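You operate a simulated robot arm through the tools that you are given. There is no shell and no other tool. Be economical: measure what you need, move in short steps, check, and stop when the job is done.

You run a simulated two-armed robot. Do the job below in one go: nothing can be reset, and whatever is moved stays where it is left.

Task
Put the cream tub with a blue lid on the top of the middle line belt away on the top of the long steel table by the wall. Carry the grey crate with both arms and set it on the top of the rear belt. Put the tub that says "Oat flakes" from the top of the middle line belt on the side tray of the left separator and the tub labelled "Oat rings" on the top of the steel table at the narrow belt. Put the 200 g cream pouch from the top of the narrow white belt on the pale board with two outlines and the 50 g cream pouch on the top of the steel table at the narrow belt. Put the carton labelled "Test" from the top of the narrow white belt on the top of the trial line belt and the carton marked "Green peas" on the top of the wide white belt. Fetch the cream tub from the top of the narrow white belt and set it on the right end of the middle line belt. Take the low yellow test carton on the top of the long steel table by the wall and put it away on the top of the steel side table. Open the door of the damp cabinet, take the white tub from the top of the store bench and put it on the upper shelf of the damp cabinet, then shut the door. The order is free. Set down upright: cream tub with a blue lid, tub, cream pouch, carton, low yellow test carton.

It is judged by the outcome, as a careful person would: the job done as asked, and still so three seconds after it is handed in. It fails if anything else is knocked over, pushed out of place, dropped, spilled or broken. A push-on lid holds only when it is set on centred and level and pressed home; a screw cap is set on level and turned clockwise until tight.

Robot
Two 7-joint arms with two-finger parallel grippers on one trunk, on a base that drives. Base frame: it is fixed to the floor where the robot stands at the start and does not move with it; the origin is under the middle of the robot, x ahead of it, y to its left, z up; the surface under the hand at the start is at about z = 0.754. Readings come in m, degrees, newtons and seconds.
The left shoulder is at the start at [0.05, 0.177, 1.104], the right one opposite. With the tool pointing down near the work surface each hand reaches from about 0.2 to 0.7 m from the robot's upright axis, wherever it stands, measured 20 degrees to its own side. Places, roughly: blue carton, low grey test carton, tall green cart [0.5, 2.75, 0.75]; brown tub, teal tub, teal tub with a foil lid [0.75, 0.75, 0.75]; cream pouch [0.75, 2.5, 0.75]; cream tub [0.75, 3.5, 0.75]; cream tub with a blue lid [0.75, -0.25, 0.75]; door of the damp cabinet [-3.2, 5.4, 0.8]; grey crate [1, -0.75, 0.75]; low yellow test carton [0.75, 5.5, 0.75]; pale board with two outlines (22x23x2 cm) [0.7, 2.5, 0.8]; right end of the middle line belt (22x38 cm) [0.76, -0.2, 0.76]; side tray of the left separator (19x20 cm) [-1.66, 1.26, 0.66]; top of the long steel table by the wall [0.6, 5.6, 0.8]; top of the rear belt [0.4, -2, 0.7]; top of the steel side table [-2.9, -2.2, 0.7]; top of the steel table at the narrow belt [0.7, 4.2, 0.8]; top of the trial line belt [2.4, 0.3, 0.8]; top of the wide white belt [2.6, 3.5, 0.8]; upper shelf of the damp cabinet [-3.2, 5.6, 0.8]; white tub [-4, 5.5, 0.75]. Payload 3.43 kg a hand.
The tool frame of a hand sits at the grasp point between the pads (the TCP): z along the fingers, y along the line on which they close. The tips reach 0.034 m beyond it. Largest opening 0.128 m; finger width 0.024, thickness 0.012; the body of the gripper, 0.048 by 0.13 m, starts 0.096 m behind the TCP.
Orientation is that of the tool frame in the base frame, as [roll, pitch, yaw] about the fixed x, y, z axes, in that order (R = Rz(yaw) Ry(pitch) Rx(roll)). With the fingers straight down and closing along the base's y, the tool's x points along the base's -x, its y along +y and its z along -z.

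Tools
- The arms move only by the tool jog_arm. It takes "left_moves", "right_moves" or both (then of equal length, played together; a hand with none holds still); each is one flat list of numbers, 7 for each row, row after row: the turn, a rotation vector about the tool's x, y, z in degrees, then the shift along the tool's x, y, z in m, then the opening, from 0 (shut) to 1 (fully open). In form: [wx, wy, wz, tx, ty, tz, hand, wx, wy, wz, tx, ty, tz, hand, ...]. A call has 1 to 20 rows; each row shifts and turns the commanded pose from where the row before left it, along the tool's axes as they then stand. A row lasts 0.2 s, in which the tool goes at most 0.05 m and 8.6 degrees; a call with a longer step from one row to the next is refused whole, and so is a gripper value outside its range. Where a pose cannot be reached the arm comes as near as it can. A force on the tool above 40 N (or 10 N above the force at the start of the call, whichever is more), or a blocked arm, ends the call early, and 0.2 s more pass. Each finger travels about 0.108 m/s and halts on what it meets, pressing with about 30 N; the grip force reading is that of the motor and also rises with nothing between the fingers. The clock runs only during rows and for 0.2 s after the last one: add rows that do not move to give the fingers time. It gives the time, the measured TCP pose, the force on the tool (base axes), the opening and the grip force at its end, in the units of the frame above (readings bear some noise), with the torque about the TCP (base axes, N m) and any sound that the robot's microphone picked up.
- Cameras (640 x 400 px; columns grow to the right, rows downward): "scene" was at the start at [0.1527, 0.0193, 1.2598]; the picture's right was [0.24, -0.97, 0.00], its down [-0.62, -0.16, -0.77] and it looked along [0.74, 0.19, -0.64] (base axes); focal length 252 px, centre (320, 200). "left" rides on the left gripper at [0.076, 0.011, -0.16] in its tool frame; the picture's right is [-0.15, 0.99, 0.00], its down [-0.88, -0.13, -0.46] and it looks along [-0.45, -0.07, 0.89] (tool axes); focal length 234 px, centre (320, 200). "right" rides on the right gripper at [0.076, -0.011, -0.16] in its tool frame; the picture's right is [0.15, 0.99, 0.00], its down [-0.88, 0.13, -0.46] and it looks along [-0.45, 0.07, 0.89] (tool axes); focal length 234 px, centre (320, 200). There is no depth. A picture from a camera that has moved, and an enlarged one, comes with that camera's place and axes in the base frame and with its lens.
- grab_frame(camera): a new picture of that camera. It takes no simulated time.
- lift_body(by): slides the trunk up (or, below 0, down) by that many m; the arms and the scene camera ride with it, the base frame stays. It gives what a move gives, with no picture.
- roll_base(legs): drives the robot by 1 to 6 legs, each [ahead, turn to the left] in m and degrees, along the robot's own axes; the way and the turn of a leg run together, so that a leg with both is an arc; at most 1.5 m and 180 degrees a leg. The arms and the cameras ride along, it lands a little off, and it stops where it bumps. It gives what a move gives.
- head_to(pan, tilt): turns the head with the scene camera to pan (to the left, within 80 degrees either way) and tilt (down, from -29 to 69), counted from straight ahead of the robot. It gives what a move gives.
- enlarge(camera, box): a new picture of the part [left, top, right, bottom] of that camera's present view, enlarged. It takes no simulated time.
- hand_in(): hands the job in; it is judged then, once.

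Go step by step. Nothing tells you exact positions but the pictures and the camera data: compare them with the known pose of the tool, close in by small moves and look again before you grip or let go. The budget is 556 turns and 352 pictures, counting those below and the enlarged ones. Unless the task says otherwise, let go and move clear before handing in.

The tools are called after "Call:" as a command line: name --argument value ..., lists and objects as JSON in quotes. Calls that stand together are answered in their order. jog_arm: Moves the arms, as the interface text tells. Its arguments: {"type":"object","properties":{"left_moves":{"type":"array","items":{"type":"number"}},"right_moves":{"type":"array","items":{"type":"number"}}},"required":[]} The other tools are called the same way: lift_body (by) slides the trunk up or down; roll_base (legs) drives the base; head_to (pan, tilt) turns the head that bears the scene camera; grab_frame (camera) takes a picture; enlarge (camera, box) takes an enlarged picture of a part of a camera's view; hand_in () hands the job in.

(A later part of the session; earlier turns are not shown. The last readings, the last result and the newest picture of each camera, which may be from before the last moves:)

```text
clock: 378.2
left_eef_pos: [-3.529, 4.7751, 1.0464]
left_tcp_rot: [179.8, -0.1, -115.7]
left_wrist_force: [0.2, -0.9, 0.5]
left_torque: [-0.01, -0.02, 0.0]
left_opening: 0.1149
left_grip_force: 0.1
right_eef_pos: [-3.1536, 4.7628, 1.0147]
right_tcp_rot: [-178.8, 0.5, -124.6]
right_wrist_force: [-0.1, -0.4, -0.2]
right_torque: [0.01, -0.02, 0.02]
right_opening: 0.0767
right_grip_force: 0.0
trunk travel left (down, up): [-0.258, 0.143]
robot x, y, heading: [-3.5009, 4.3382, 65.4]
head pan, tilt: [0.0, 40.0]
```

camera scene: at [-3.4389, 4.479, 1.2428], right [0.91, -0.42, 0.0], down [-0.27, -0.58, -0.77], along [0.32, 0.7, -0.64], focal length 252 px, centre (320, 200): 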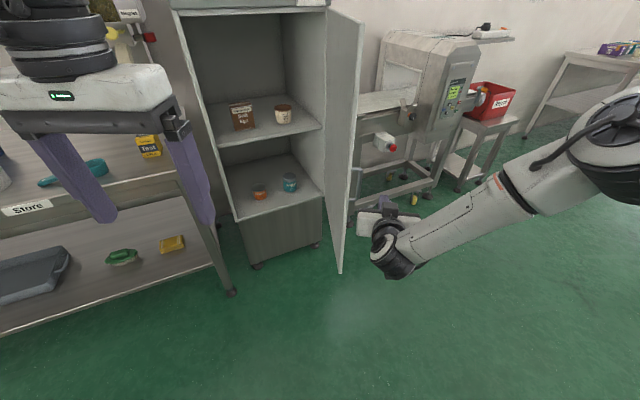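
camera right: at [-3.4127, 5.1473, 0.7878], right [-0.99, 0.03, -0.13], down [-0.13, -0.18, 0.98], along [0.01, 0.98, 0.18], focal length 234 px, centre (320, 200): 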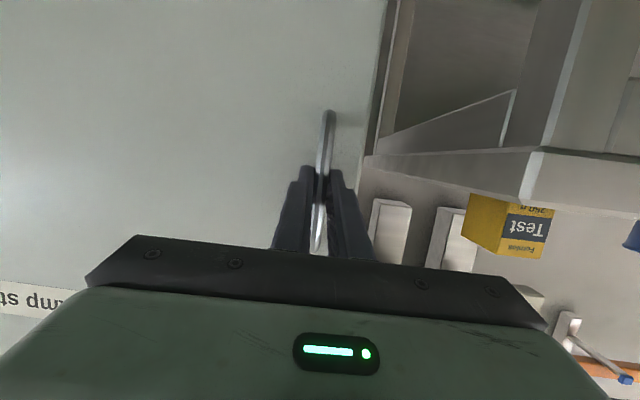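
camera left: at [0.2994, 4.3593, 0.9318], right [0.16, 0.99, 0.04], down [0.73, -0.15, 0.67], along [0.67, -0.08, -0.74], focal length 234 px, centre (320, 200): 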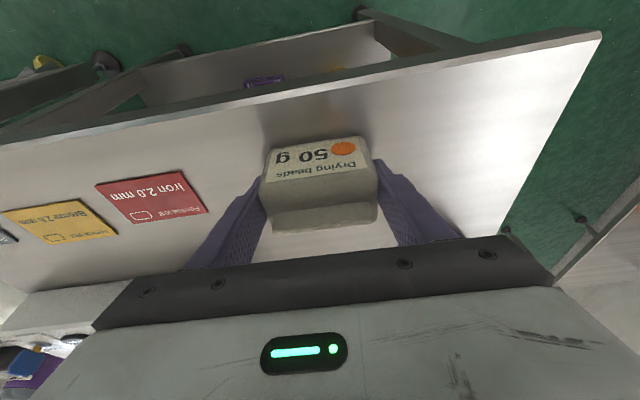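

Call:
roll_base --legs '[[0, 114.6], [0.5, 0], [0, -90], [0.5, 0]]'

Call:
jog_arm --right_moves '[0, 0, -5, 0.03, 0, 0, 0.6, 0, 0, -5, 0.03, 0, 0, 0.6, 0, 0, 0, 0.03, -0.03, 0, 0.6, 0, 0, 0, 0.03, -0.03, 0, 0.6]' --left_moves '[0, -8, 0, 0, 0, 0, 0.5, 0, -8, 0, 0, 0, 0, 0.5, 0, -8, 0, 0, 0, 0, 0.5, 0, -8, 0, 0, 0, 0, 0.5]'

Call:
grab_frame --camera "scene"

Call:
grab_frame --camera "left"

```text
clock: 392.3
left_eef_pos: [-4.1874, 5.2388, 1.0462]
left_tcp_rot: [179.7, 0.0, -92.1]
left_wrist_force: [0.1, 0.3, 0.6]
left_torque: [-0.02, -0.01, 0.03]
left_opening: 0.1153
left_grip_force: 0.0
right_eef_pos: [-3.8399, 5.3762, 1.0137]
right_tcp_rot: [-178.7, 0.8, -101.1]
right_wrist_force: [-0.2, 0.7, 0.3]
right_torque: [-0.03, 0.01, -0.03]
right_opening: 0.0771
right_grip_force: 0.1
trunk travel left (down, up): [-0.258, 0.143]
robot x, y, heading: [-3.9898, 4.849, 88.9]
head pan, tilt: [0.0, 40.0]
```

```text
clock: 393.3
left_eef_pos: [-4.1869, 5.2391, 1.0478]
left_tcp_rot: [179.7, 32.0, -92.4]
left_wrist_force: [-0.8, 0.0, -0.1]
left_torque: [-0.03, 0.02, -0.03]
left_opening: 0.0641
left_grip_force: 0.1
right_eef_pos: [-3.7892, 5.2565, 1.0159]
right_tcp_rot: [-178.8, 0.5, -91.0]
right_wrist_force: [-0.9, 0.8, -0.1]
right_torque: [0.04, 0.01, 0.0]
right_opening: 0.077
right_grip_force: 0.2
trunk travel left (down, up): [-0.258, 0.143]
robot x, y, heading: [-3.9896, 4.8476, 88.9]
head pan, tilt: [0.0, 40.0]
```

```text
199 pictures are left
camera scene: at [-3.9869, 5.0024, 1.2429], right [1.0, -0.02, 0.0], down [-0.01, -0.64, -0.77], along [0.02, 0.77, -0.64], focal length 252 px, centre (320, 200)
```

scene: 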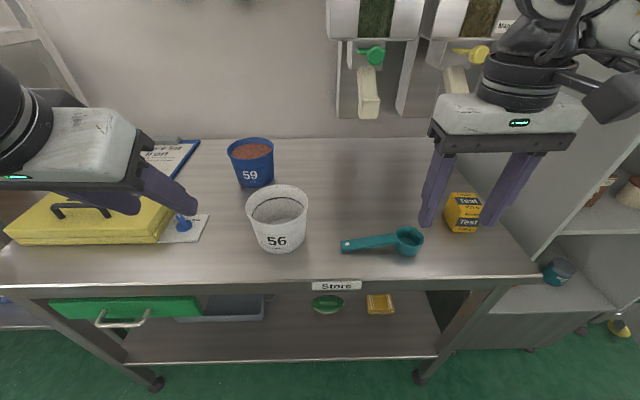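

```text
198 pictures are left
camera left: at [-4.2035, 5.0893, 1.1432], right [-0.98, 0.16, 0.08], down [0.15, 0.5, 0.85], along [0.1, 0.85, -0.51], focal length 234 px, centre (320, 200)
```

left: 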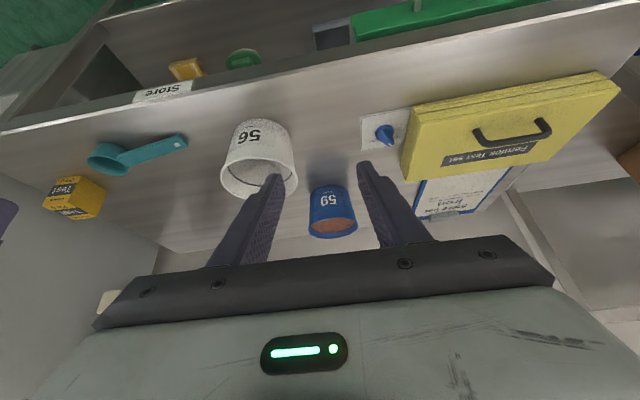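

Call:
jog_arm --left_moves '[0, -8, 0, 0, 0, 0, 1, 0, -8, 0, 0, 0, 0, 1, 0, -8, 0, 0, 0, 0, 1, 0, -8, 0, 0, 0, 0, 1, 0, -8, 0, 0, 0, 0, 1, 0, 0, 0, 0.0335, -0.0198, 0.004, 1, 0, 0, 0, 0.0335, -0.0198, 0.004, 1, 0, 0, 0, 0.0335, -0.0198, 0.004, 1, 0, 0, 0, 0.0335, -0.0198, 0.004, 1, 0, 0, 0, 0.0335, -0.0198, 0.004, 1, 0, 0, 0, 0.0335, -0.0198, 0.004, 1]'

Call:
grab_frame --camera "left"

Call:
grab_frame --camera "scene"

```text
clock: 395.7
left_eef_pos: [-4.0394, 5.299, 0.9083]
left_tcp_rot: [179.3, 72.0, -92.7]
left_wrist_force: [-0.2, 0.2, -0.3]
left_torque: [-0.02, 0.03, 0.02]
left_opening: 0.1281
left_grip_force: 0.0
left hand out of reach, approached as far as the arm can: row 2, 3, 4, 5, 6, 7
right_eef_pos: [-3.7891, 5.2569, 1.0135]
right_tcp_rot: [-178.8, 0.5, -91.0]
right_wrist_force: [-0.1, 0.4, 0.0]
right_torque: [-0.01, 0.01, 0.02]
right_opening: 0.077
right_grip_force: 0.1
trunk travel left (down, up): [-0.258, 0.143]
robot x, y, heading: [-3.986, 4.8531, 88.9]
head pan, tilt: [0.0, 40.0]
```

```text
197 pictures are left
camera left: at [-4.057, 5.124, 0.8858], right [-0.99, 0.08, 0.14], down [0.13, -0.17, 0.98], along [0.1, 0.98, 0.15], focal length 234 px, centre (320, 200)
```

left: 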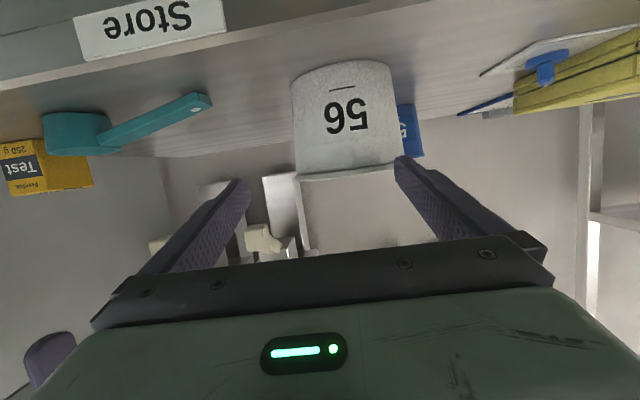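

```text
196 pictures are left
camera scene: at [-3.987, 5.0029, 1.2427], right [1.0, -0.02, 0.0], down [-0.01, -0.64, -0.77], along [0.02, 0.77, -0.64], focal length 252 px, centre (320, 200)
```

scene: 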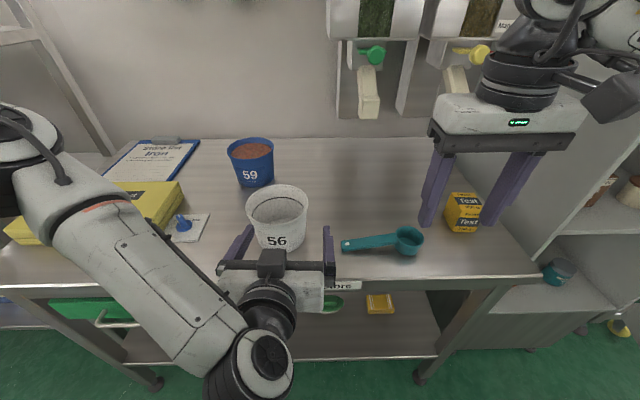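

Call:
jog_arm --left_moves '[0, 0, 0, 0.005, 0.01, -0.03, 1, 0, 0, 0, 0.027, 0.01, 0.004, 1, 0, 0, 0, 0.027, 0.01, 0.004, 1, 0, 0, 0, 0.02, 0, 0.004, 1]'

Call:
grab_frame --camera "left"

Call:
enlarge --camera "scene" --box '[200, 160, 380, 300]'

```text
clock: 396.7
left_eef_pos: [-4.0733, 5.2609, 0.8395]
left_tcp_rot: [179.4, 71.8, -92.6]
left_wrist_force: [-1.2, -0.4, -0.1]
left_torque: [-0.01, -0.01, 0.0]
left_opening: 0.1282
left_grip_force: 0.0
right_eef_pos: [-3.7902, 5.2565, 1.0137]
right_tcp_rot: [-178.8, 0.6, -91.2]
right_wrist_force: [-0.3, -0.9, -0.1]
right_torque: [-0.02, 0.03, 0.02]
right_opening: 0.0767
right_grip_force: 0.1
trunk travel left (down, up): [-0.258, 0.143]
robot x, y, heading: [-3.9924, 4.8474, 88.8]
head pan, tilt: [0.0, 40.0]
```

```text
195 pictures are left
camera left: at [-4.0903, 5.0846, 0.817], right [-0.99, 0.08, 0.14], down [0.13, -0.17, 0.98], along [0.1, 0.98, 0.15], focal length 234 px, centre (320, 200)
```

left: 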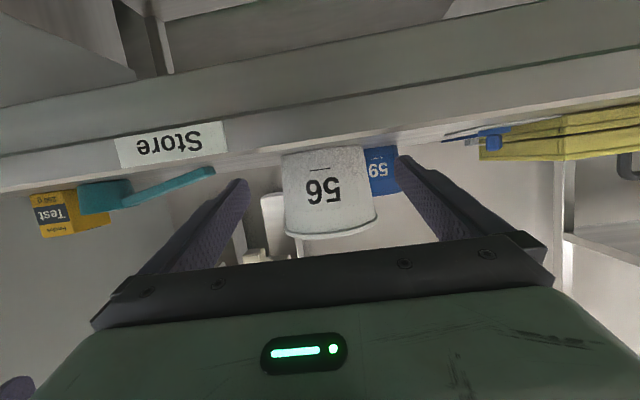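

```text
2.86 times, centred on (290, 230) of scene
camera zoom: at [-3.9871, 5.0028, 1.2428], right [1.0, -0.02, 0.0], down [-0.01, -0.64, -0.77], along [0.02, 0.77, -0.64], focal length 721 px, centre (406, 114)
```

zoom: 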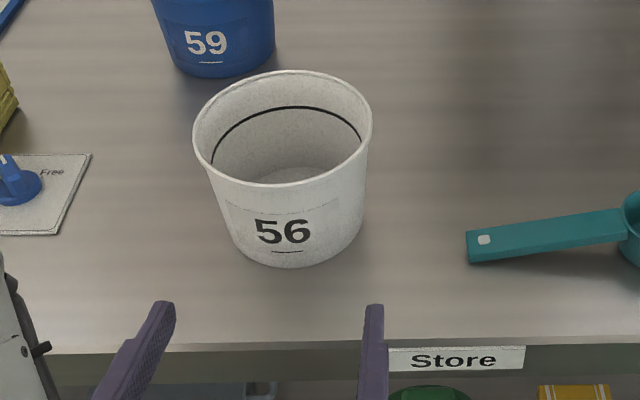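

Call:
jog_arm --left_moves '[0, 0, 0, -0.0105, 0.0016, 0.036, 1, 0, 0, 0, -0.0105, 0.0016, 0.036, 1]'

Call:
grab_frame --camera "left"

Call:
enlarge --camera "scene" --box '[200, 160, 380, 300]'

```text
clock: 397.3
left_eef_pos: [-4.0731, 5.3364, 0.8371]
left_tcp_rot: [179.3, 71.9, -92.7]
left_wrist_force: [0.0, 0.2, 0.3]
left_torque: [0.02, -0.01, 0.02]
left_opening: 0.1279
left_grip_force: 0.1
right_eef_pos: [-3.7891, 5.2572, 1.0136]
right_tcp_rot: [-178.7, 0.4, -91.1]
right_wrist_force: [-0.8, -0.8, -1.1]
right_torque: [-0.03, -0.02, 0.04]
right_opening: 0.0767
right_grip_force: 0.0
trunk travel left (down, up): [-0.258, 0.143]
robot x, y, heading: [-3.9948, 4.8487, 88.6]
head pan, tilt: [0.0, 40.0]
```

```text
193 pictures are left
camera left: at [-4.0905, 5.1597, 0.8152], right [-0.99, 0.08, 0.14], down [0.13, -0.16, 0.98], along [0.1, 0.98, 0.15], focal length 234 px, centre (320, 200)
```

left: 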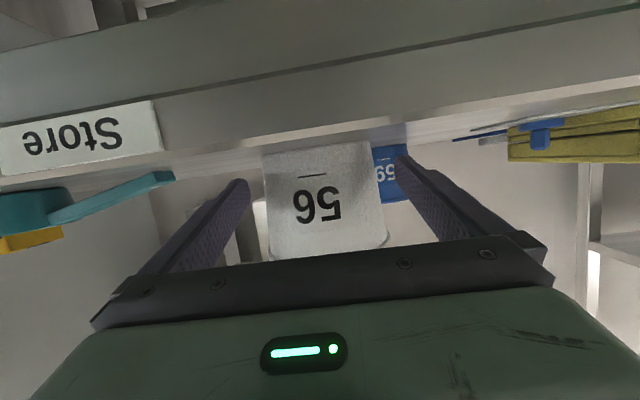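

```text
2.86 times, centred on (290, 230) of scene
camera zoom: at [-3.9872, 5.0029, 1.2427], right [1.0, -0.02, 0.0], down [-0.01, -0.64, -0.77], along [0.02, 0.77, -0.64], focal length 721 px, centre (406, 114)
```

zoom: 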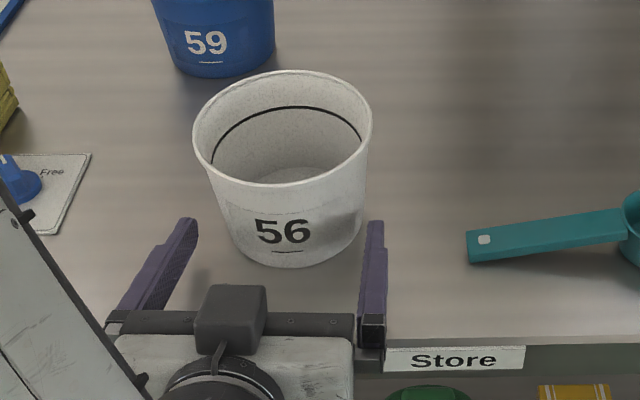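

Call:
jog_arm --left_moves '[0, 0, 0, -0.011, 0.001, 0.036, 1, 0, 0, 0, -0.011, 0.001, 0.034, 1]'

Call:
enlarge --camera "scene" --box '[200, 160, 380, 300]'

```text
clock: 397.9
left_eef_pos: [-4.0659, 5.4093, 0.839]
left_tcp_rot: [179.0, 71.7, -92.7]
left_wrist_force: [-0.5, 0.9, -0.3]
left_torque: [-0.01, -0.01, 0.01]
left_opening: 0.1283
left_grip_force: 0.0
left hand out of reach, approached as far as the arm can: row 1, 2
right_eef_pos: [-3.7894, 5.2576, 1.0132]
right_tcp_rot: [-178.8, 0.5, -91.1]
right_wrist_force: [0.0, 0.2, 0.5]
right_torque: [0.01, -0.01, 0.0]
right_opening: 0.0769
right_grip_force: 0.0
trunk travel left (down, up): [-0.258, 0.143]
robot x, y, heading: [-3.9868, 4.8536, 88.9]
head pan, tilt: [0.0, 40.0]
```

```text
2.86 times, centred on (290, 230) of scene
camera zoom: at [-3.9873, 5.0029, 1.2427], right [1.0, -0.02, 0.0], down [-0.01, -0.64, -0.77], along [0.02, 0.77, -0.64], focal length 721 px, centre (406, 114)
```

zoom: 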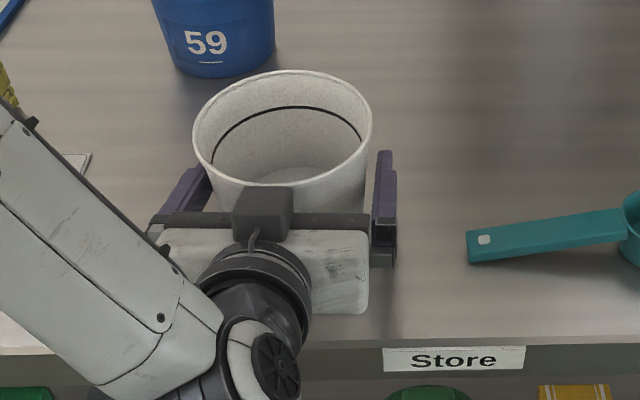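

Call:
jog_arm --left_moves '[0, 0, 0, 0, 0.005, 0, 0.95, 0, 0, 0, 0, 0, 0, 0.9, 0, 0, 0, 0, 0, 0, 0.85, 0, 0, 0, 0, 0, 0, 0.7, 0, 0, 0, 0, 0, 0, 0.4, 0, 0, 0, 0, 0, 0, 0.1, 0, 0, 0, 0, 0, 0, 0]'

Call:
enlarge --camera "scene" --box '[200, 160, 380, 300]'

```text
clock: 399.5
left_eef_pos: [-4.0654, 5.4077, 0.8417]
left_tcp_rot: [179.1, 71.9, -92.6]
left_wrist_force: [0.3, 0.5, 0.3]
left_torque: [0.01, 0.01, -0.01]
left_opening: 0.1167
left_grip_force: 30.1
left hand out of reach, approached as far as the arm can: row 1
right_eef_pos: [-3.7899, 5.2566, 1.0138]
right_tcp_rot: [-178.7, 0.5, -91.1]
right_wrist_force: [-0.5, 0.2, -0.2]
right_torque: [0.03, -0.01, -0.04]
right_opening: 0.0768
right_grip_force: 0.0
trunk travel left (down, up): [-0.258, 0.143]
robot x, y, heading: [-3.9926, 4.8497, 88.8]
head pan, tilt: [0.0, 40.0]
```

```text
2.86 times, centred on (290, 230) of scene
camera zoom: at [-3.9872, 5.0028, 1.2427], right [1.0, -0.02, 0.0], down [-0.01, -0.64, -0.77], along [0.02, 0.77, -0.64], focal length 721 px, centre (406, 114)
```

zoom: 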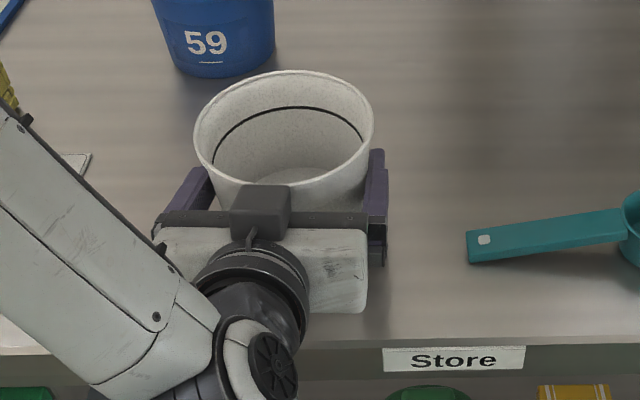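

Call:
lift_body --by 0.03

Call:
lift_body --by 0.07

Call:
grab_frame --camera "scene"

```text
clock: 400.2
left_eef_pos: [-4.067, 5.408, 0.8716]
left_tcp_rot: [179.1, 71.6, -92.7]
left_wrist_force: [0.2, 0.4, -0.7]
left_torque: [0.01, 0.01, 0.02]
left_opening: 0.1169
left_grip_force: 30.3
right_eef_pos: [-3.79, 5.2578, 1.045]
right_tcp_rot: [-178.7, 0.4, -91.0]
right_wrist_force: [-0.3, -0.4, -0.3]
right_torque: [0.03, 0.0, 0.0]
right_opening: 0.0765
right_grip_force: 0.0
trunk travel left (down, up): [-0.288, 0.113]
robot x, y, heading: [-3.9914, 4.8474, 89.1]
head pan, tilt: [0.0, 40.0]
```

```text
clock: 401.3
left_eef_pos: [-4.0659, 5.4074, 0.9414]
left_tcp_rot: [179.0, 71.7, -92.8]
left_wrist_force: [0.6, -0.4, -1.2]
left_torque: [0.03, -0.01, -0.02]
left_opening: 0.1169
left_grip_force: 30.0
right_eef_pos: [-3.7897, 5.257, 1.1142]
right_tcp_rot: [-178.7, 0.4, -91.1]
right_wrist_force: [-0.6, -0.8, -0.5]
right_torque: [-0.02, -0.01, 0.01]
right_opening: 0.0767
right_grip_force: 0.1
trunk travel left (down, up): [-0.358, 0.043]
robot x, y, heading: [-3.991, 4.8476, 88.8]
head pan, tilt: [0.0, 40.0]
```

```text
189 pictures are left
camera scene: at [-3.9872, 5.0031, 1.3427], right [1.0, -0.02, 0.0], down [-0.01, -0.64, -0.77], along [0.02, 0.77, -0.64], focal length 252 px, centre (320, 200)
```

scene: 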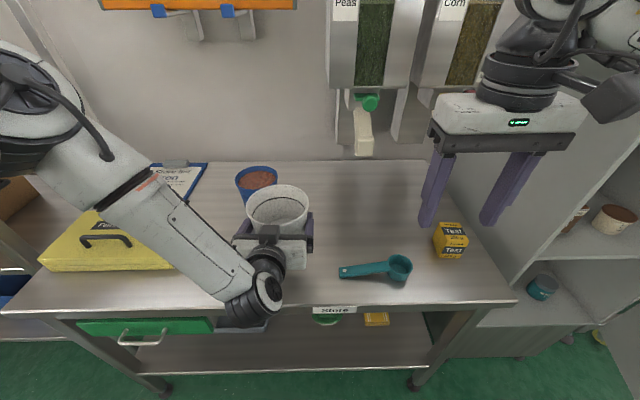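

Call:
roll_base --legs '[[-0.62, 0], [0, -88.8], [0.5, 0], [0, 82]]'

Call:
head_to --pan 0 --tilt 30

Call:
grab_frame --camera "scene"

```text
clock: 414.6
left_eef_pos: [-3.5164, 4.7885, 0.9415]
left_tcp_rot: [179.0, 71.7, -99.5]
left_wrist_force: [0.0, -0.4, -0.5]
left_torque: [0.01, -0.01, 0.02]
left_opening: 0.1164
left_grip_force: 29.8
right_eef_pos: [-3.2581, 4.6048, 1.1141]
right_tcp_rot: [-178.7, 0.6, -97.7]
right_wrist_force: [-0.3, 0.1, -0.1]
right_torque: [-0.02, 0.01, 0.01]
right_opening: 0.0767
right_grip_force: 0.0
trunk travel left (down, up): [-0.358, 0.043]
robot x, y, heading: [-3.506, 4.2243, 82.0]
head pan, tilt: [0.0, 40.0]
```

```text
clock: 415.4
left_eef_pos: [-3.5154, 4.7866, 0.941]
left_tcp_rot: [179.1, 71.8, -99.4]
left_wrist_force: [0.0, 0.6, -1.3]
left_torque: [-0.01, -0.01, -0.03]
left_opening: 0.1167
left_grip_force: 30.3
right_eef_pos: [-3.2592, 4.6062, 1.1136]
right_tcp_rot: [-178.8, 0.5, -97.8]
right_wrist_force: [-0.8, 0.0, -1.1]
right_torque: [-0.01, 0.02, -0.02]
right_opening: 0.0767
right_grip_force: 0.0
trunk travel left (down, up): [-0.358, 0.043]
robot x, y, heading: [-3.5068, 4.2231, 82.1]
head pan, tilt: [0.0, 30.0]
```

```text
188 pictures are left
camera scene: at [-3.4838, 4.3816, 1.358], right [0.99, -0.14, 0.0], down [-0.07, -0.5, -0.87], along [0.12, 0.86, -0.5], focal length 252 px, centre (320, 200)
```

scene: 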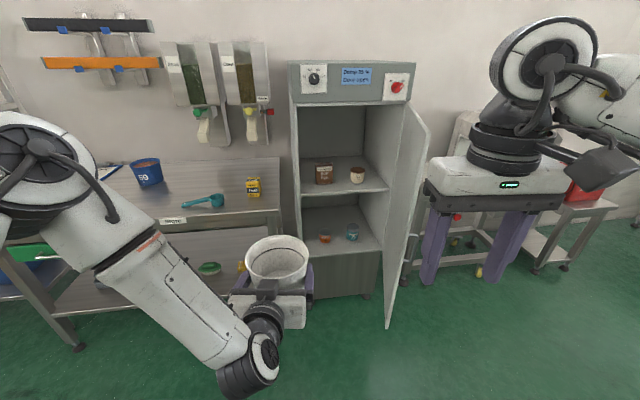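

Call:
enlarge --camera "scene" --box '[280, 90, 430, 260]'

```text
2.35 times, centred on (355, 175) of scene
camera zoom: at [-3.4838, 4.3816, 1.358], right [0.99, -0.14, 0.0], down [-0.07, -0.5, -0.87], along [0.12, 0.86, -0.5], focal length 594 px, centre (238, 259)
```

zoom: 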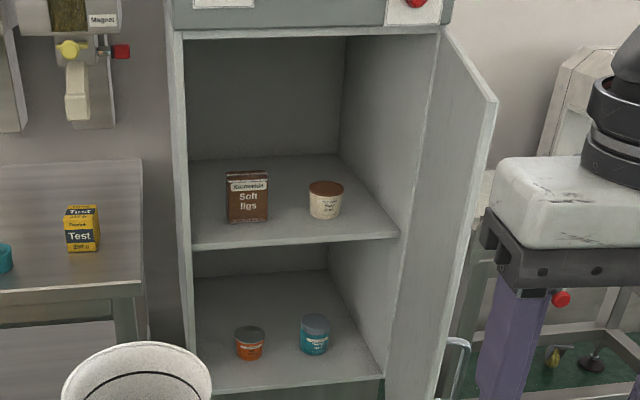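

Call:
roll_base --legs '[[0.36, 0]]'

Call:
head_to --pan -25 --tilt 35

Call:
grab_frame --camera "scene"

```text
clock: 417.7
left_eef_pos: [-3.4684, 5.141, 0.9408]
left_tcp_rot: [179.2, 71.7, -99.4]
left_wrist_force: [-0.1, 0.0, -1.6]
left_torque: [0.05, 0.0, 0.03]
left_opening: 0.1166
left_grip_force: 29.8
right_eef_pos: [-3.2089, 4.9604, 1.1159]
right_tcp_rot: [-178.6, 0.4, -97.7]
right_wrist_force: [0.2, -0.4, -0.8]
right_torque: [-0.01, 0.04, 0.0]
right_opening: 0.0767
right_grip_force: 0.1
trunk travel left (down, up): [-0.358, 0.043]
robot x, y, heading: [-3.4586, 4.58, 82.3]
head pan, tilt: [0.0, 30.0]
```

```text
clock: 418.6
left_eef_pos: [-3.4684, 5.1425, 0.9408]
left_tcp_rot: [179.1, 71.7, -99.3]
left_wrist_force: [-0.2, 0.2, -0.2]
left_torque: [-0.01, 0.0, -0.03]
left_opening: 0.1166
left_grip_force: 30.1
right_eef_pos: [-3.2103, 4.9589, 1.1143]
right_tcp_rot: [-178.8, 0.4, -97.7]
right_wrist_force: [0.0, 0.0, 0.7]
right_torque: [0.02, 0.02, -0.02]
right_opening: 0.077
right_grip_force: 0.1
trunk travel left (down, up): [-0.358, 0.043]
robot x, y, heading: [-3.4558, 4.5781, 82.2]
head pan, tilt: [-25.0, 35.0]
```

```text
186 pictures are left
camera scene: at [-3.3997, 4.7196, 1.3503], right [0.84, -0.54, 0.0], down [-0.31, -0.48, -0.82], along [0.44, 0.69, -0.57], focal length 252 px, centre (320, 200)
```

scene: 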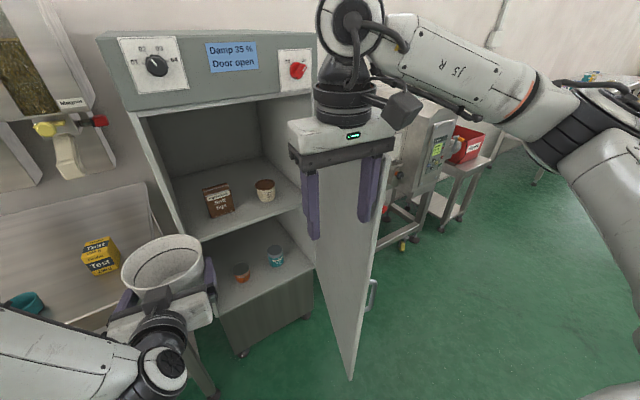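

Call:
jog_arm --right_moves '[0, 0, 0, 0, -0.04, 0.01, 0, 0, 0, 0, 0, -0.04, 0.01, 0, 0, 0, 0, 0, -0.03, 0, 0, 0, 0, 0, 0, -0.03, 0, 0, 0, 0, 0, 0, -0.03, 0, 0, 0, 0, 0, 0, -0.03, 0, 0, 0, 0, 0, 0, -0.03, 0, 0, 0, 0, 0, 0, -0.03, 0, 0, 0, 0, 0, 0, -0.03, 0, 0]'

Call:
grab_frame --camera "scene"

```text
clock: 420.6
left_eef_pos: [-3.4682, 5.1397, 0.9423]
left_tcp_rot: [179.0, 71.9, -99.5]
left_wrist_force: [-0.1, -0.1, -1.4]
left_torque: [0.02, -0.03, 0.01]
left_opening: 0.1168
left_grip_force: 29.8
right_eef_pos: [-2.9215, 4.9195, 1.1]
right_tcp_rot: [-178.7, 0.4, -97.7]
right_wrist_force: [-0.2, 0.3, 0.3]
right_torque: [0.01, 0.01, 0.02]
right_opening: 0.0001
right_grip_force: 30.8
trunk travel left (down, up): [-0.358, 0.043]
robot x, y, heading: [-3.458, 4.5789, 82.5]
head pan, tilt: [-25.0, 35.0]
```

```text
185 pictures are left
camera scene: at [-3.3993, 4.7193, 1.3502], right [0.84, -0.54, 0.0], down [-0.31, -0.48, -0.82], along [0.44, 0.69, -0.57], focal length 252 px, centre (320, 200)
```

scene: 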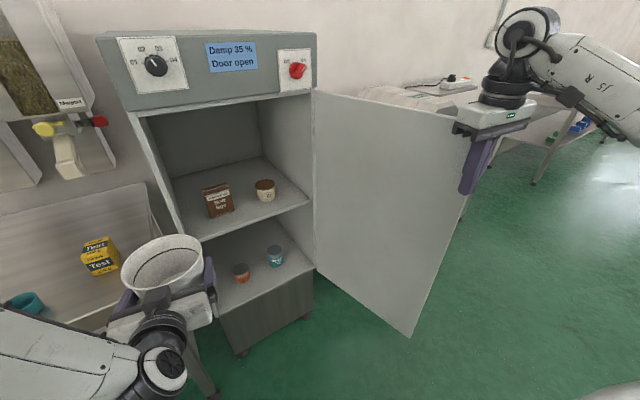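

Call:
jog_arm --right_moves '[0, 0, 0, 0, 0.045, 0, 0, 0, 0, 0, 0, 0.045, 0, 0, 0, 0, 0, 0, 0.045, 0, 0, 0, 0, 0, 0, 0.045, 0, 0, 0, -7, 0, -0.03, 0.02, 0, 0, 0, -7, 0, -0.03, 0, 0, 0, 0, -7, 0, -0.03, 0, 0, 0, 0, -7, 0, 0, 0, 0, 0, 0, -7, 0, 0, 0, 0, 0]'

Call:
grab_frame --camera "right"

```text
clock: 422.6
left_eef_pos: [-3.468, 5.1405, 0.9414]
left_tcp_rot: [179.0, 71.9, -99.4]
left_wrist_force: [0.4, -0.3, -1.3]
left_torque: [-0.04, -0.01, 0.01]
left_opening: 0.1165
left_grip_force: 30.0
right_eef_pos: [-3.1092, 5.0349, 1.1083]
right_tcp_rot: [-178.5, 35.7, -96.8]
right_wrist_force: [0.4, -0.3, 0.5]
right_torque: [-0.04, 0.0, 0.01]
right_opening: 0.0001
right_grip_force: 29.6
trunk travel left (down, up): [-0.358, 0.043]
robot x, y, heading: [-3.4559, 4.5772, 82.1]
head pan, tilt: [-25.0, 35.0]
```

```text
184 pictures are left
camera right: at [-3.1211, 4.8808, 1.1946], right [-0.99, 0.01, -0.11], down [-0.09, 0.47, 0.88], along [0.06, 0.88, -0.46], focal length 234 px, centre (320, 200)
```

right: 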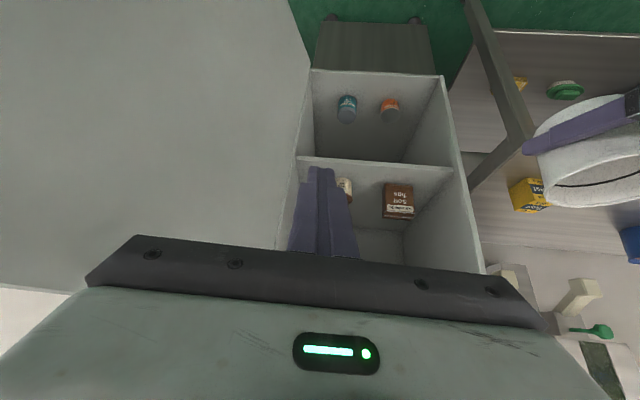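

Call:
jog_arm --right_moves '[0, 0, 0, 0, 0, 0, 0.5, 0, 0, 0, 0, 0, 0, 1, 0, 0, 0, 0, 0, 0, 1, 0, 0, 0, 0, 0, 0, 1]'

Call:
enlarge --camera "right" --box '[280, 140, 470, 260]'

```text
clock: 423.6
left_eef_pos: [-3.4684, 5.1416, 0.9411]
left_tcp_rot: [179.0, 71.7, -99.4]
left_wrist_force: [-0.1, -0.4, 0.0]
left_torque: [0.01, 0.01, -0.01]
left_opening: 0.1169
left_grip_force: 29.8
right_eef_pos: [-3.1094, 5.0359, 1.1074]
right_tcp_rot: [-178.5, 35.5, -96.8]
right_wrist_force: [-0.1, -0.7, -1.0]
right_torque: [0.01, -0.03, 0.01]
right_opening: 0.1279
right_grip_force: 0.1
trunk travel left (down, up): [-0.358, 0.043]
robot x, y, heading: [-3.4566, 4.5788, 82.4]
head pan, tilt: [-25.0, 35.0]
```

```text
3.33 times, centred on (375, 200) of right
camera zoom: at [-3.1211, 4.881, 1.1948], right [-0.99, 0.01, -0.11], down [-0.09, 0.47, 0.88], along [0.06, 0.88, -0.46], focal length 781 px, centre (137, 200)
```

zoom: 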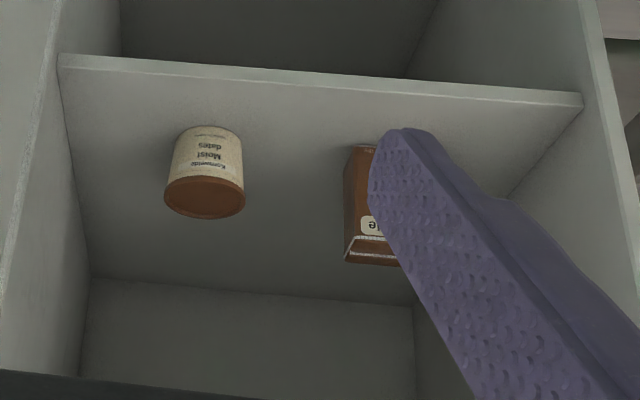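

The free depth in front of the shelf items is too small for the present grip; I will re-grip the tub by its wall at the bench so that it can go in from above, behind the items.

Call:
jog_arm --right_moves '[0, 7, 0, 0.03, 0, 0, 0.6, 0, 7, 0, 0.03, 0, 0, 0.6, 0, 7, 0, 0.03, 0, 0, 0.6, 0, 7, 0, 0.03, 0, 0, 0.6, 0, 7, 0, 0, 0, 0, 0.6]'

Call:
roll_base --legs '[[-0.36, 0], [0, 98], [0.51, 0], [0, -91], [0.6, 0]]'

Call:
head_to --pan 0 --tilt 40

Call:
grab_frame --camera "scene"

```text
clock: 424.8
left_eef_pos: [-3.4685, 5.1416, 0.9405]
left_tcp_rot: [179.1, 71.7, -99.3]
left_wrist_force: [0.4, -0.1, -1.1]
left_torque: [-0.03, 0.0, 0.0]
left_opening: 0.1164
left_grip_force: 30.0
right_eef_pos: [-3.1228, 4.9278, 1.0572]
right_tcp_rot: [-178.7, 0.3, -97.6]
right_wrist_force: [-0.5, 1.0, 0.1]
right_torque: [-0.01, 0.0, 0.0]
right_opening: 0.0769
right_grip_force: 0.1
trunk travel left (down, up): [-0.358, 0.043]
robot x, y, heading: [-3.453, 4.5771, 82.2]
head pan, tilt: [-25.0, 35.0]
```

```text
clock: 440.7
left_eef_pos: [-4.0933, 5.379, 0.9423]
left_tcp_rot: [179.1, 71.7, -92.3]
left_wrist_force: [0.2, 0.8, -1.3]
left_torque: [0.01, 0.02, -0.01]
left_opening: 0.1162
left_grip_force: 30.1
right_eef_pos: [-3.7228, 5.2103, 1.0577]
right_tcp_rot: [-178.7, 0.5, -90.5]
right_wrist_force: [0.9, 0.4, 1.2]
right_torque: [0.0, 0.01, 0.0]
right_opening: 0.0767
right_grip_force: 0.0
trunk travel left (down, up): [-0.358, 0.043]
robot x, y, heading: [-4.0135, 4.8199, 89.4]
head pan, tilt: [-25.0, 35.0]
```

```text
clock: 441.6
left_eef_pos: [-4.0934, 5.3778, 0.9415]
left_tcp_rot: [179.1, 71.7, -92.1]
left_wrist_force: [0.8, 0.8, -0.5]
left_torque: [-0.04, 0.04, 0.02]
left_opening: 0.1162
left_grip_force: 29.9
right_eef_pos: [-3.723, 5.2101, 1.0567]
right_tcp_rot: [-178.6, 0.6, -90.4]
right_wrist_force: [-0.2, -0.3, -0.8]
right_torque: [-0.04, -0.01, -0.03]
right_opening: 0.077
right_grip_force: 0.1
trunk travel left (down, up): [-0.358, 0.043]
robot x, y, heading: [-4.0144, 4.8208, 89.2]
head pan, tilt: [0.0, 40.0]
```

```text
182 pictures are left
camera scene: at [-4.0095, 4.9745, 1.3427], right [1.0, -0.01, 0.0], down [-0.01, -0.64, -0.77], along [0.01, 0.77, -0.64], focal length 252 px, centre (320, 200)
```

scene: 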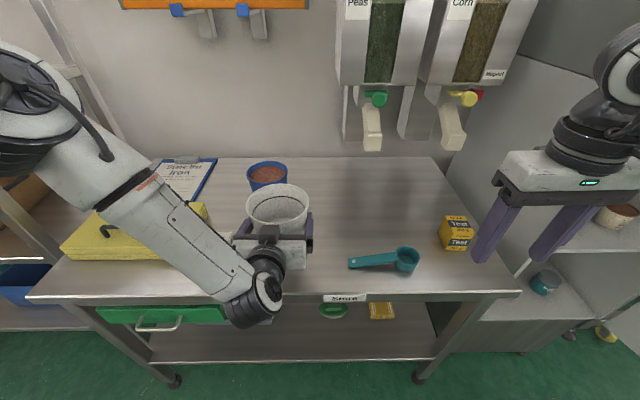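

Call:
lift_body --by -0.092

Call:
lift_body --by -0.006

Call:
lift_body --by -0.004

```text
clock: 442.8
left_eef_pos: [-4.0929, 5.38, 0.8508]
left_tcp_rot: [179.1, 71.8, -92.2]
left_wrist_force: [0.7, 0.6, -1.2]
left_torque: [0.01, 0.0, 0.02]
left_opening: 0.1165
left_grip_force: 29.8
right_eef_pos: [-3.7223, 5.21, 0.9663]
right_tcp_rot: [-178.7, 0.5, -90.5]
right_wrist_force: [-0.4, -0.5, 0.0]
right_torque: [-0.02, 0.03, 0.01]
right_opening: 0.0767
right_grip_force: 0.0
trunk travel left (down, up): [-0.266, 0.135]
robot x, y, heading: [-4.0108, 4.822, 89.4]
head pan, tilt: [0.0, 40.0]
```

```text
clock: 443.4
left_eef_pos: [-4.0926, 5.38, 0.8441]
left_tcp_rot: [179.1, 71.7, -92.2]
left_wrist_force: [-0.2, 0.2, -1.2]
left_torque: [-0.01, 0.02, -0.02]
left_opening: 0.1165
left_grip_force: 29.5
right_eef_pos: [-3.7221, 5.2102, 0.9591]
right_tcp_rot: [-178.7, 0.5, -90.5]
right_wrist_force: [-0.1, -0.8, 0.2]
right_torque: [0.0, -0.01, -0.06]
right_opening: 0.0767
right_grip_force: 0.1
trunk travel left (down, up): [-0.26, 0.141]
robot x, y, heading: [-4.0142, 4.8207, 89.1]
head pan, tilt: [0.0, 40.0]
```

```text
clock: 443.9
left_eef_pos: [-4.0921, 5.3794, 0.8426]
left_tcp_rot: [179.2, 71.9, -92.1]
left_wrist_force: [0.3, -0.8, 4.5]
left_torque: [-0.11, -0.24, -0.03]
left_opening: 0.1163
left_grip_force: 29.6
right_eef_pos: [-3.7231, 5.2099, 0.9558]
right_tcp_rot: [-178.7, 0.4, -90.5]
right_wrist_force: [0.2, 0.5, -0.2]
right_torque: [0.01, -0.03, -0.01]
right_opening: 0.0769
right_grip_force: 0.0
trunk travel left (down, up): [-0.256, 0.145]
robot x, y, heading: [-4.0101, 4.8176, 89.2]
head pan, tilt: [0.0, 40.0]
```

Call:
jog_arm --left_moves '[0, 0, 0, 0, 0, 0, 0.95, 0, 0, 0, 0, 0, 0, 1, 0, 0, 0, 0, 0, 0, 1]'

Call:
roll_base --legs '[[-0.18, 0]]'

Call:
lift_body --by 0.1

Call:
jog_arm --left_moves '[0, 6, 0, -0.02, 0, 0, 0.5, 0, 6, 0, -0.02, 0, 0, 0.4, 0, 5, 0, -0.02, 0.02, 0, 0.4, 0, 0, 0, 0, 0.03, 0, 0.4]'

Call:
grab_frame --camera "scene"

Call:
grab_frame --camera "left"

```text
clock: 444.7
left_eef_pos: [-4.0927, 5.3783, 0.8383]
left_tcp_rot: [179.0, 71.7, -92.2]
left_wrist_force: [-0.2, -0.4, 0.1]
left_torque: [0.02, 0.02, -0.02]
left_opening: 0.1281
left_grip_force: 0.1
right_eef_pos: [-3.7233, 5.2108, 0.9568]
right_tcp_rot: [-178.6, 0.5, -90.5]
right_wrist_force: [0.4, -0.2, -0.8]
right_torque: [0.02, -0.02, -0.01]
right_opening: 0.0771
right_grip_force: 0.0
trunk travel left (down, up): [-0.256, 0.145]
robot x, y, heading: [-4.0118, 4.82, 89.2]
head pan, tilt: [0.0, 40.0]
```

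```text
clock: 446.2
left_eef_pos: [-4.0961, 5.2011, 0.8394]
left_tcp_rot: [179.0, 71.8, -92.2]
left_wrist_force: [-0.6, -0.5, 0.6]
left_torque: [-0.01, 0.01, 0.0]
left_opening: 0.1279
left_grip_force: 0.0
right_eef_pos: [-3.7267, 5.0333, 0.9552]
right_tcp_rot: [-178.8, 0.5, -90.5]
right_wrist_force: [-1.6, 0.0, 1.1]
right_torque: [0.03, -0.01, 0.03]
right_opening: 0.0768
right_grip_force: 0.1
trunk travel left (down, up): [-0.256, 0.145]
robot x, y, heading: [-4.0129, 4.6426, 89.4]
head pan, tilt: [0.0, 40.0]
```

```text
clock: 447.5
left_eef_pos: [-4.0955, 5.2008, 0.9403]
left_tcp_rot: [178.9, 71.6, -92.1]
left_wrist_force: [0.0, 0.2, -1.0]
left_torque: [0.01, 0.0, 0.0]
left_opening: 0.1283
left_grip_force: 0.1
right_eef_pos: [-3.7257, 5.0341, 1.0573]
right_tcp_rot: [-178.7, 0.6, -90.3]
right_wrist_force: [0.6, -0.1, -0.2]
right_torque: [-0.01, 0.01, -0.01]
right_opening: 0.0766
right_grip_force: 0.1
trunk travel left (down, up): [-0.356, 0.045]
robot x, y, heading: [-4.0169, 4.6427, 89.6]
head pan, tilt: [0.0, 40.0]
```

```text
clock: 448.5
left_eef_pos: [-4.1462, 5.2265, 0.9941]
left_tcp_rot: [179.5, 54.7, -91.6]
left_wrist_force: [-0.3, -0.1, -0.5]
left_torque: [-0.01, -0.02, -0.03]
left_opening: 0.0514
left_grip_force: 0.1
right_eef_pos: [-3.7273, 5.0313, 1.0563]
right_tcp_rot: [-178.7, 0.6, -90.4]
right_wrist_force: [0.4, 0.2, -0.1]
right_torque: [0.01, 0.0, 0.0]
right_opening: 0.0766
right_grip_force: 0.0
trunk travel left (down, up): [-0.356, 0.045]
robot x, y, heading: [-4.0143, 4.6435, 89.4]
head pan, tilt: [0.0, 40.0]
```

```text
181 pictures are left
camera scene: at [-4.0127, 4.7964, 1.3408], right [1.0, -0.01, 0.0], down [-0.01, -0.64, -0.77], along [0.01, 0.77, -0.64], focal length 252 px, centre (320, 200)
```

scene: 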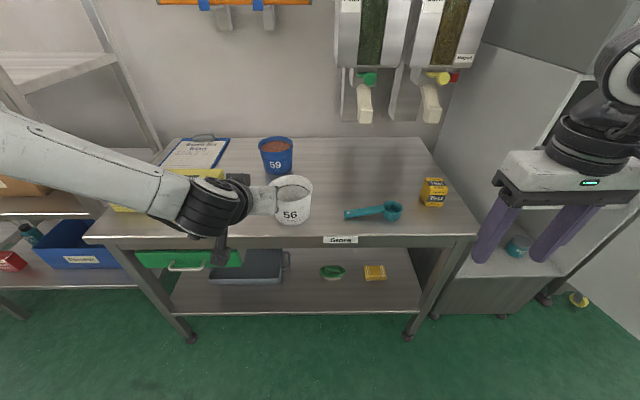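

```text
180 pictures are left
camera left: at [-4.1611, 5.0517, 1.0256], right [-0.99, 0.11, 0.12], down [0.14, 0.13, 0.98], along [0.09, 0.99, -0.15], focal length 234 px, centre (320, 200)
```

left: 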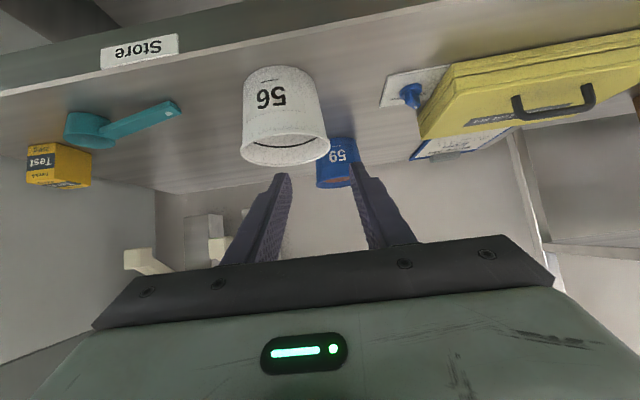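

Call:
roll_base --legs '[[0.16, 0]]'

Call:
grab_frame --camera "left"

Call:
enlarge --camera "scene" --box '[180, 140, 380, 280]'

```text
clock: 449.9
left_eef_pos: [-4.1447, 5.3861, 0.994]
left_tcp_rot: [179.6, 54.7, -91.6]
left_wrist_force: [-0.2, 0.3, 0.9]
left_torque: [0.0, 0.01, 0.02]
left_opening: 0.051
left_grip_force: 0.1
right_eef_pos: [-3.7258, 5.192, 1.0567]
right_tcp_rot: [-178.8, 0.3, -90.4]
right_wrist_force: [-0.3, -0.8, 0.5]
right_torque: [-0.01, 0.01, -0.01]
right_opening: 0.077
right_grip_force: 0.0
trunk travel left (down, up): [-0.356, 0.045]
robot x, y, heading: [-4.0112, 4.8021, 89.5]
head pan, tilt: [0.0, 40.0]
```

```text
179 pictures are left
camera left: at [-4.1589, 5.2115, 1.0251], right [-0.99, 0.1, 0.12], down [0.14, 0.13, 0.98], along [0.09, 0.99, -0.15], focal length 234 px, centre (320, 200)
```

left: 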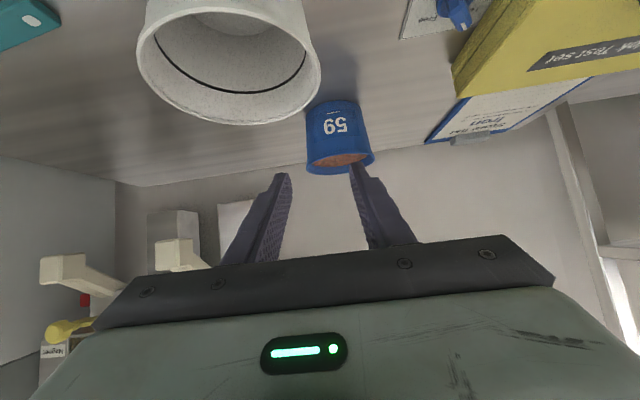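

```text
2.86 times, centred on (280, 210) of scene
camera zoom: at [-4.0104, 4.9566, 1.3406], right [1.0, -0.01, 0.0], down [-0.01, -0.64, -0.77], along [0.01, 0.77, -0.64], focal length 721 px, centre (434, 171)
```

zoom: 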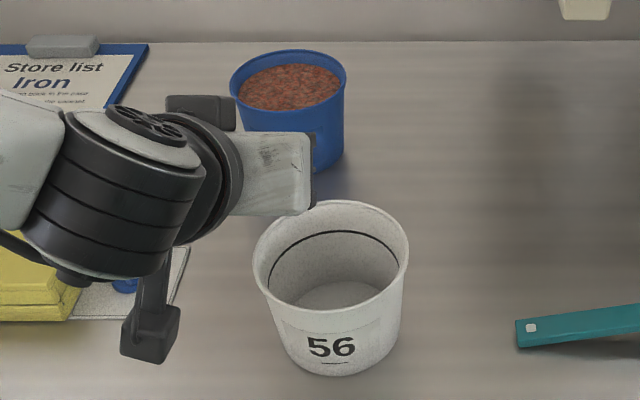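

Call:
jog_arm --left_moves '[0, 0, 0, 0, 0.014, 0, 0.4, 0, 0, 0, 0.0249, 0, 0.0176, 0.4, 0, 0, 0, 0.0249, 0, 0.0176, 0.4]'

Call:
grab_frame --camera "left"

Call:
enlarge --camera "scene" --box '[180, 140, 380, 280]'

```text
clock: 450.8
left_eef_pos: [-4.16, 5.386, 0.9328]
left_tcp_rot: [179.5, 54.7, -91.5]
left_wrist_force: [0.2, -0.2, 0.4]
left_torque: [-0.02, -0.03, 0.01]
left_opening: 0.0512
left_grip_force: 0.2
right_eef_pos: [-3.7254, 5.1919, 1.0544]
right_tcp_rot: [-178.7, 0.5, -90.4]
right_wrist_force: [-1.0, 0.1, -0.2]
right_torque: [0.01, -0.01, -0.01]
right_opening: 0.0769
right_grip_force: 0.0
trunk travel left (down, up): [-0.356, 0.045]
robot x, y, heading: [-4.0102, 4.8014, 89.4]
head pan, tilt: [0.0, 40.0]
```

```text
177 pictures are left
camera left: at [-4.1739, 5.212, 0.964], right [-0.99, 0.1, 0.12], down [0.14, 0.13, 0.98], along [0.09, 0.99, -0.15], focal length 234 px, centre (320, 200)
```

left: 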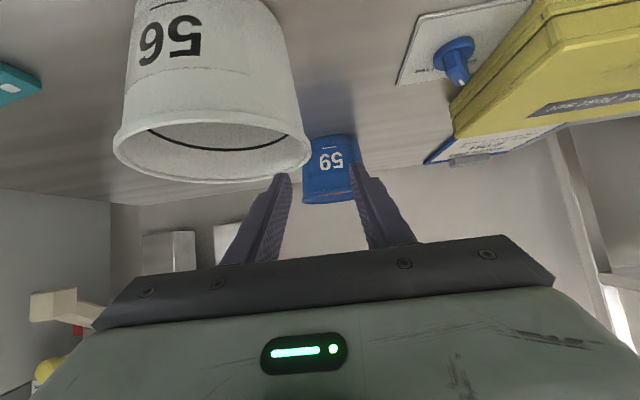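

```text
2.86 times, centred on (280, 210) of scene
camera zoom: at [-4.0107, 4.9561, 1.3408], right [1.0, -0.01, 0.0], down [-0.01, -0.64, -0.77], along [0.01, 0.77, -0.64], focal length 721 px, centre (434, 171)
```

zoom: 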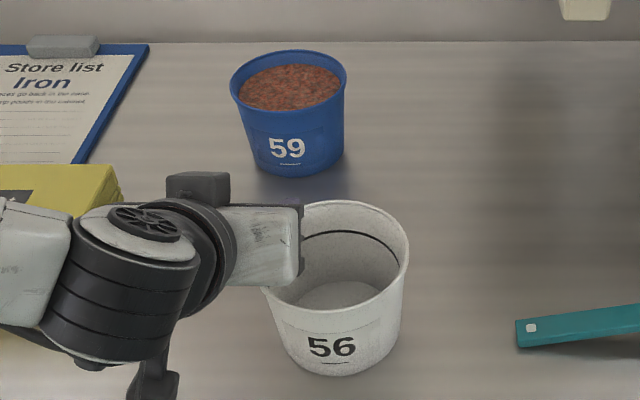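

Call:
jog_arm --left_moves '[0, 0, 0, 0.0245, -0.004, 0.0173, 0.4, 0, 0, 0, 0.0245, 0, 0.0173, 0.4]'

Call:
grab_frame --camera "left"

Call:
enlarge --camera "scene" --box '[180, 140, 380, 280]'

```text
clock: 451.4
left_eef_pos: [-4.1535, 5.3857, 0.874]
left_tcp_rot: [179.4, 54.9, -91.8]
left_wrist_force: [-0.3, 0.1, 1.4]
left_torque: [-0.13, -0.03, 0.01]
left_opening: 0.0511
left_grip_force: 0.0
right_eef_pos: [-3.7239, 5.192, 1.0545]
right_tcp_rot: [-178.8, 0.5, -90.4]
right_wrist_force: [-0.8, -0.6, -0.4]
right_torque: [0.01, 0.05, 0.02]
right_opening: 0.0768
right_grip_force: 0.1
trunk travel left (down, up): [-0.356, 0.045]
robot x, y, heading: [-4.0118, 4.8032, 89.7]
head pan, tilt: [0.0, 40.0]
```

```text
175 pictures are left
camera left: at [-4.1688, 5.2118, 0.9046], right [-0.99, 0.1, 0.13], down [0.14, 0.13, 0.98], along [0.09, 0.99, -0.14], focal length 234 px, centre (320, 200)
```

left: 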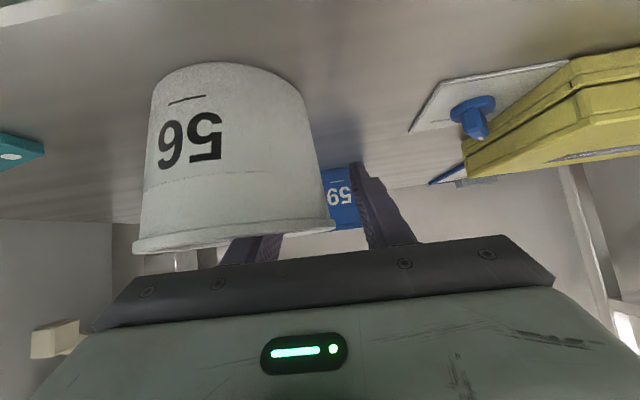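

```text
2.86 times, centred on (280, 210) of scene
camera zoom: at [-4.0095, 4.9558, 1.3408], right [1.0, -0.01, 0.0], down [-0.01, -0.64, -0.77], along [0.01, 0.77, -0.64], focal length 721 px, centre (434, 171)
```

zoom: 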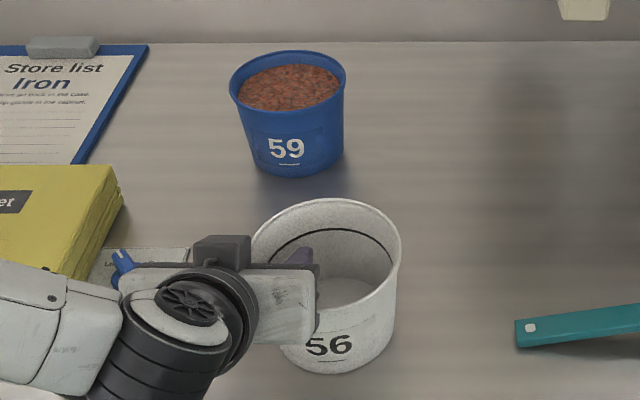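

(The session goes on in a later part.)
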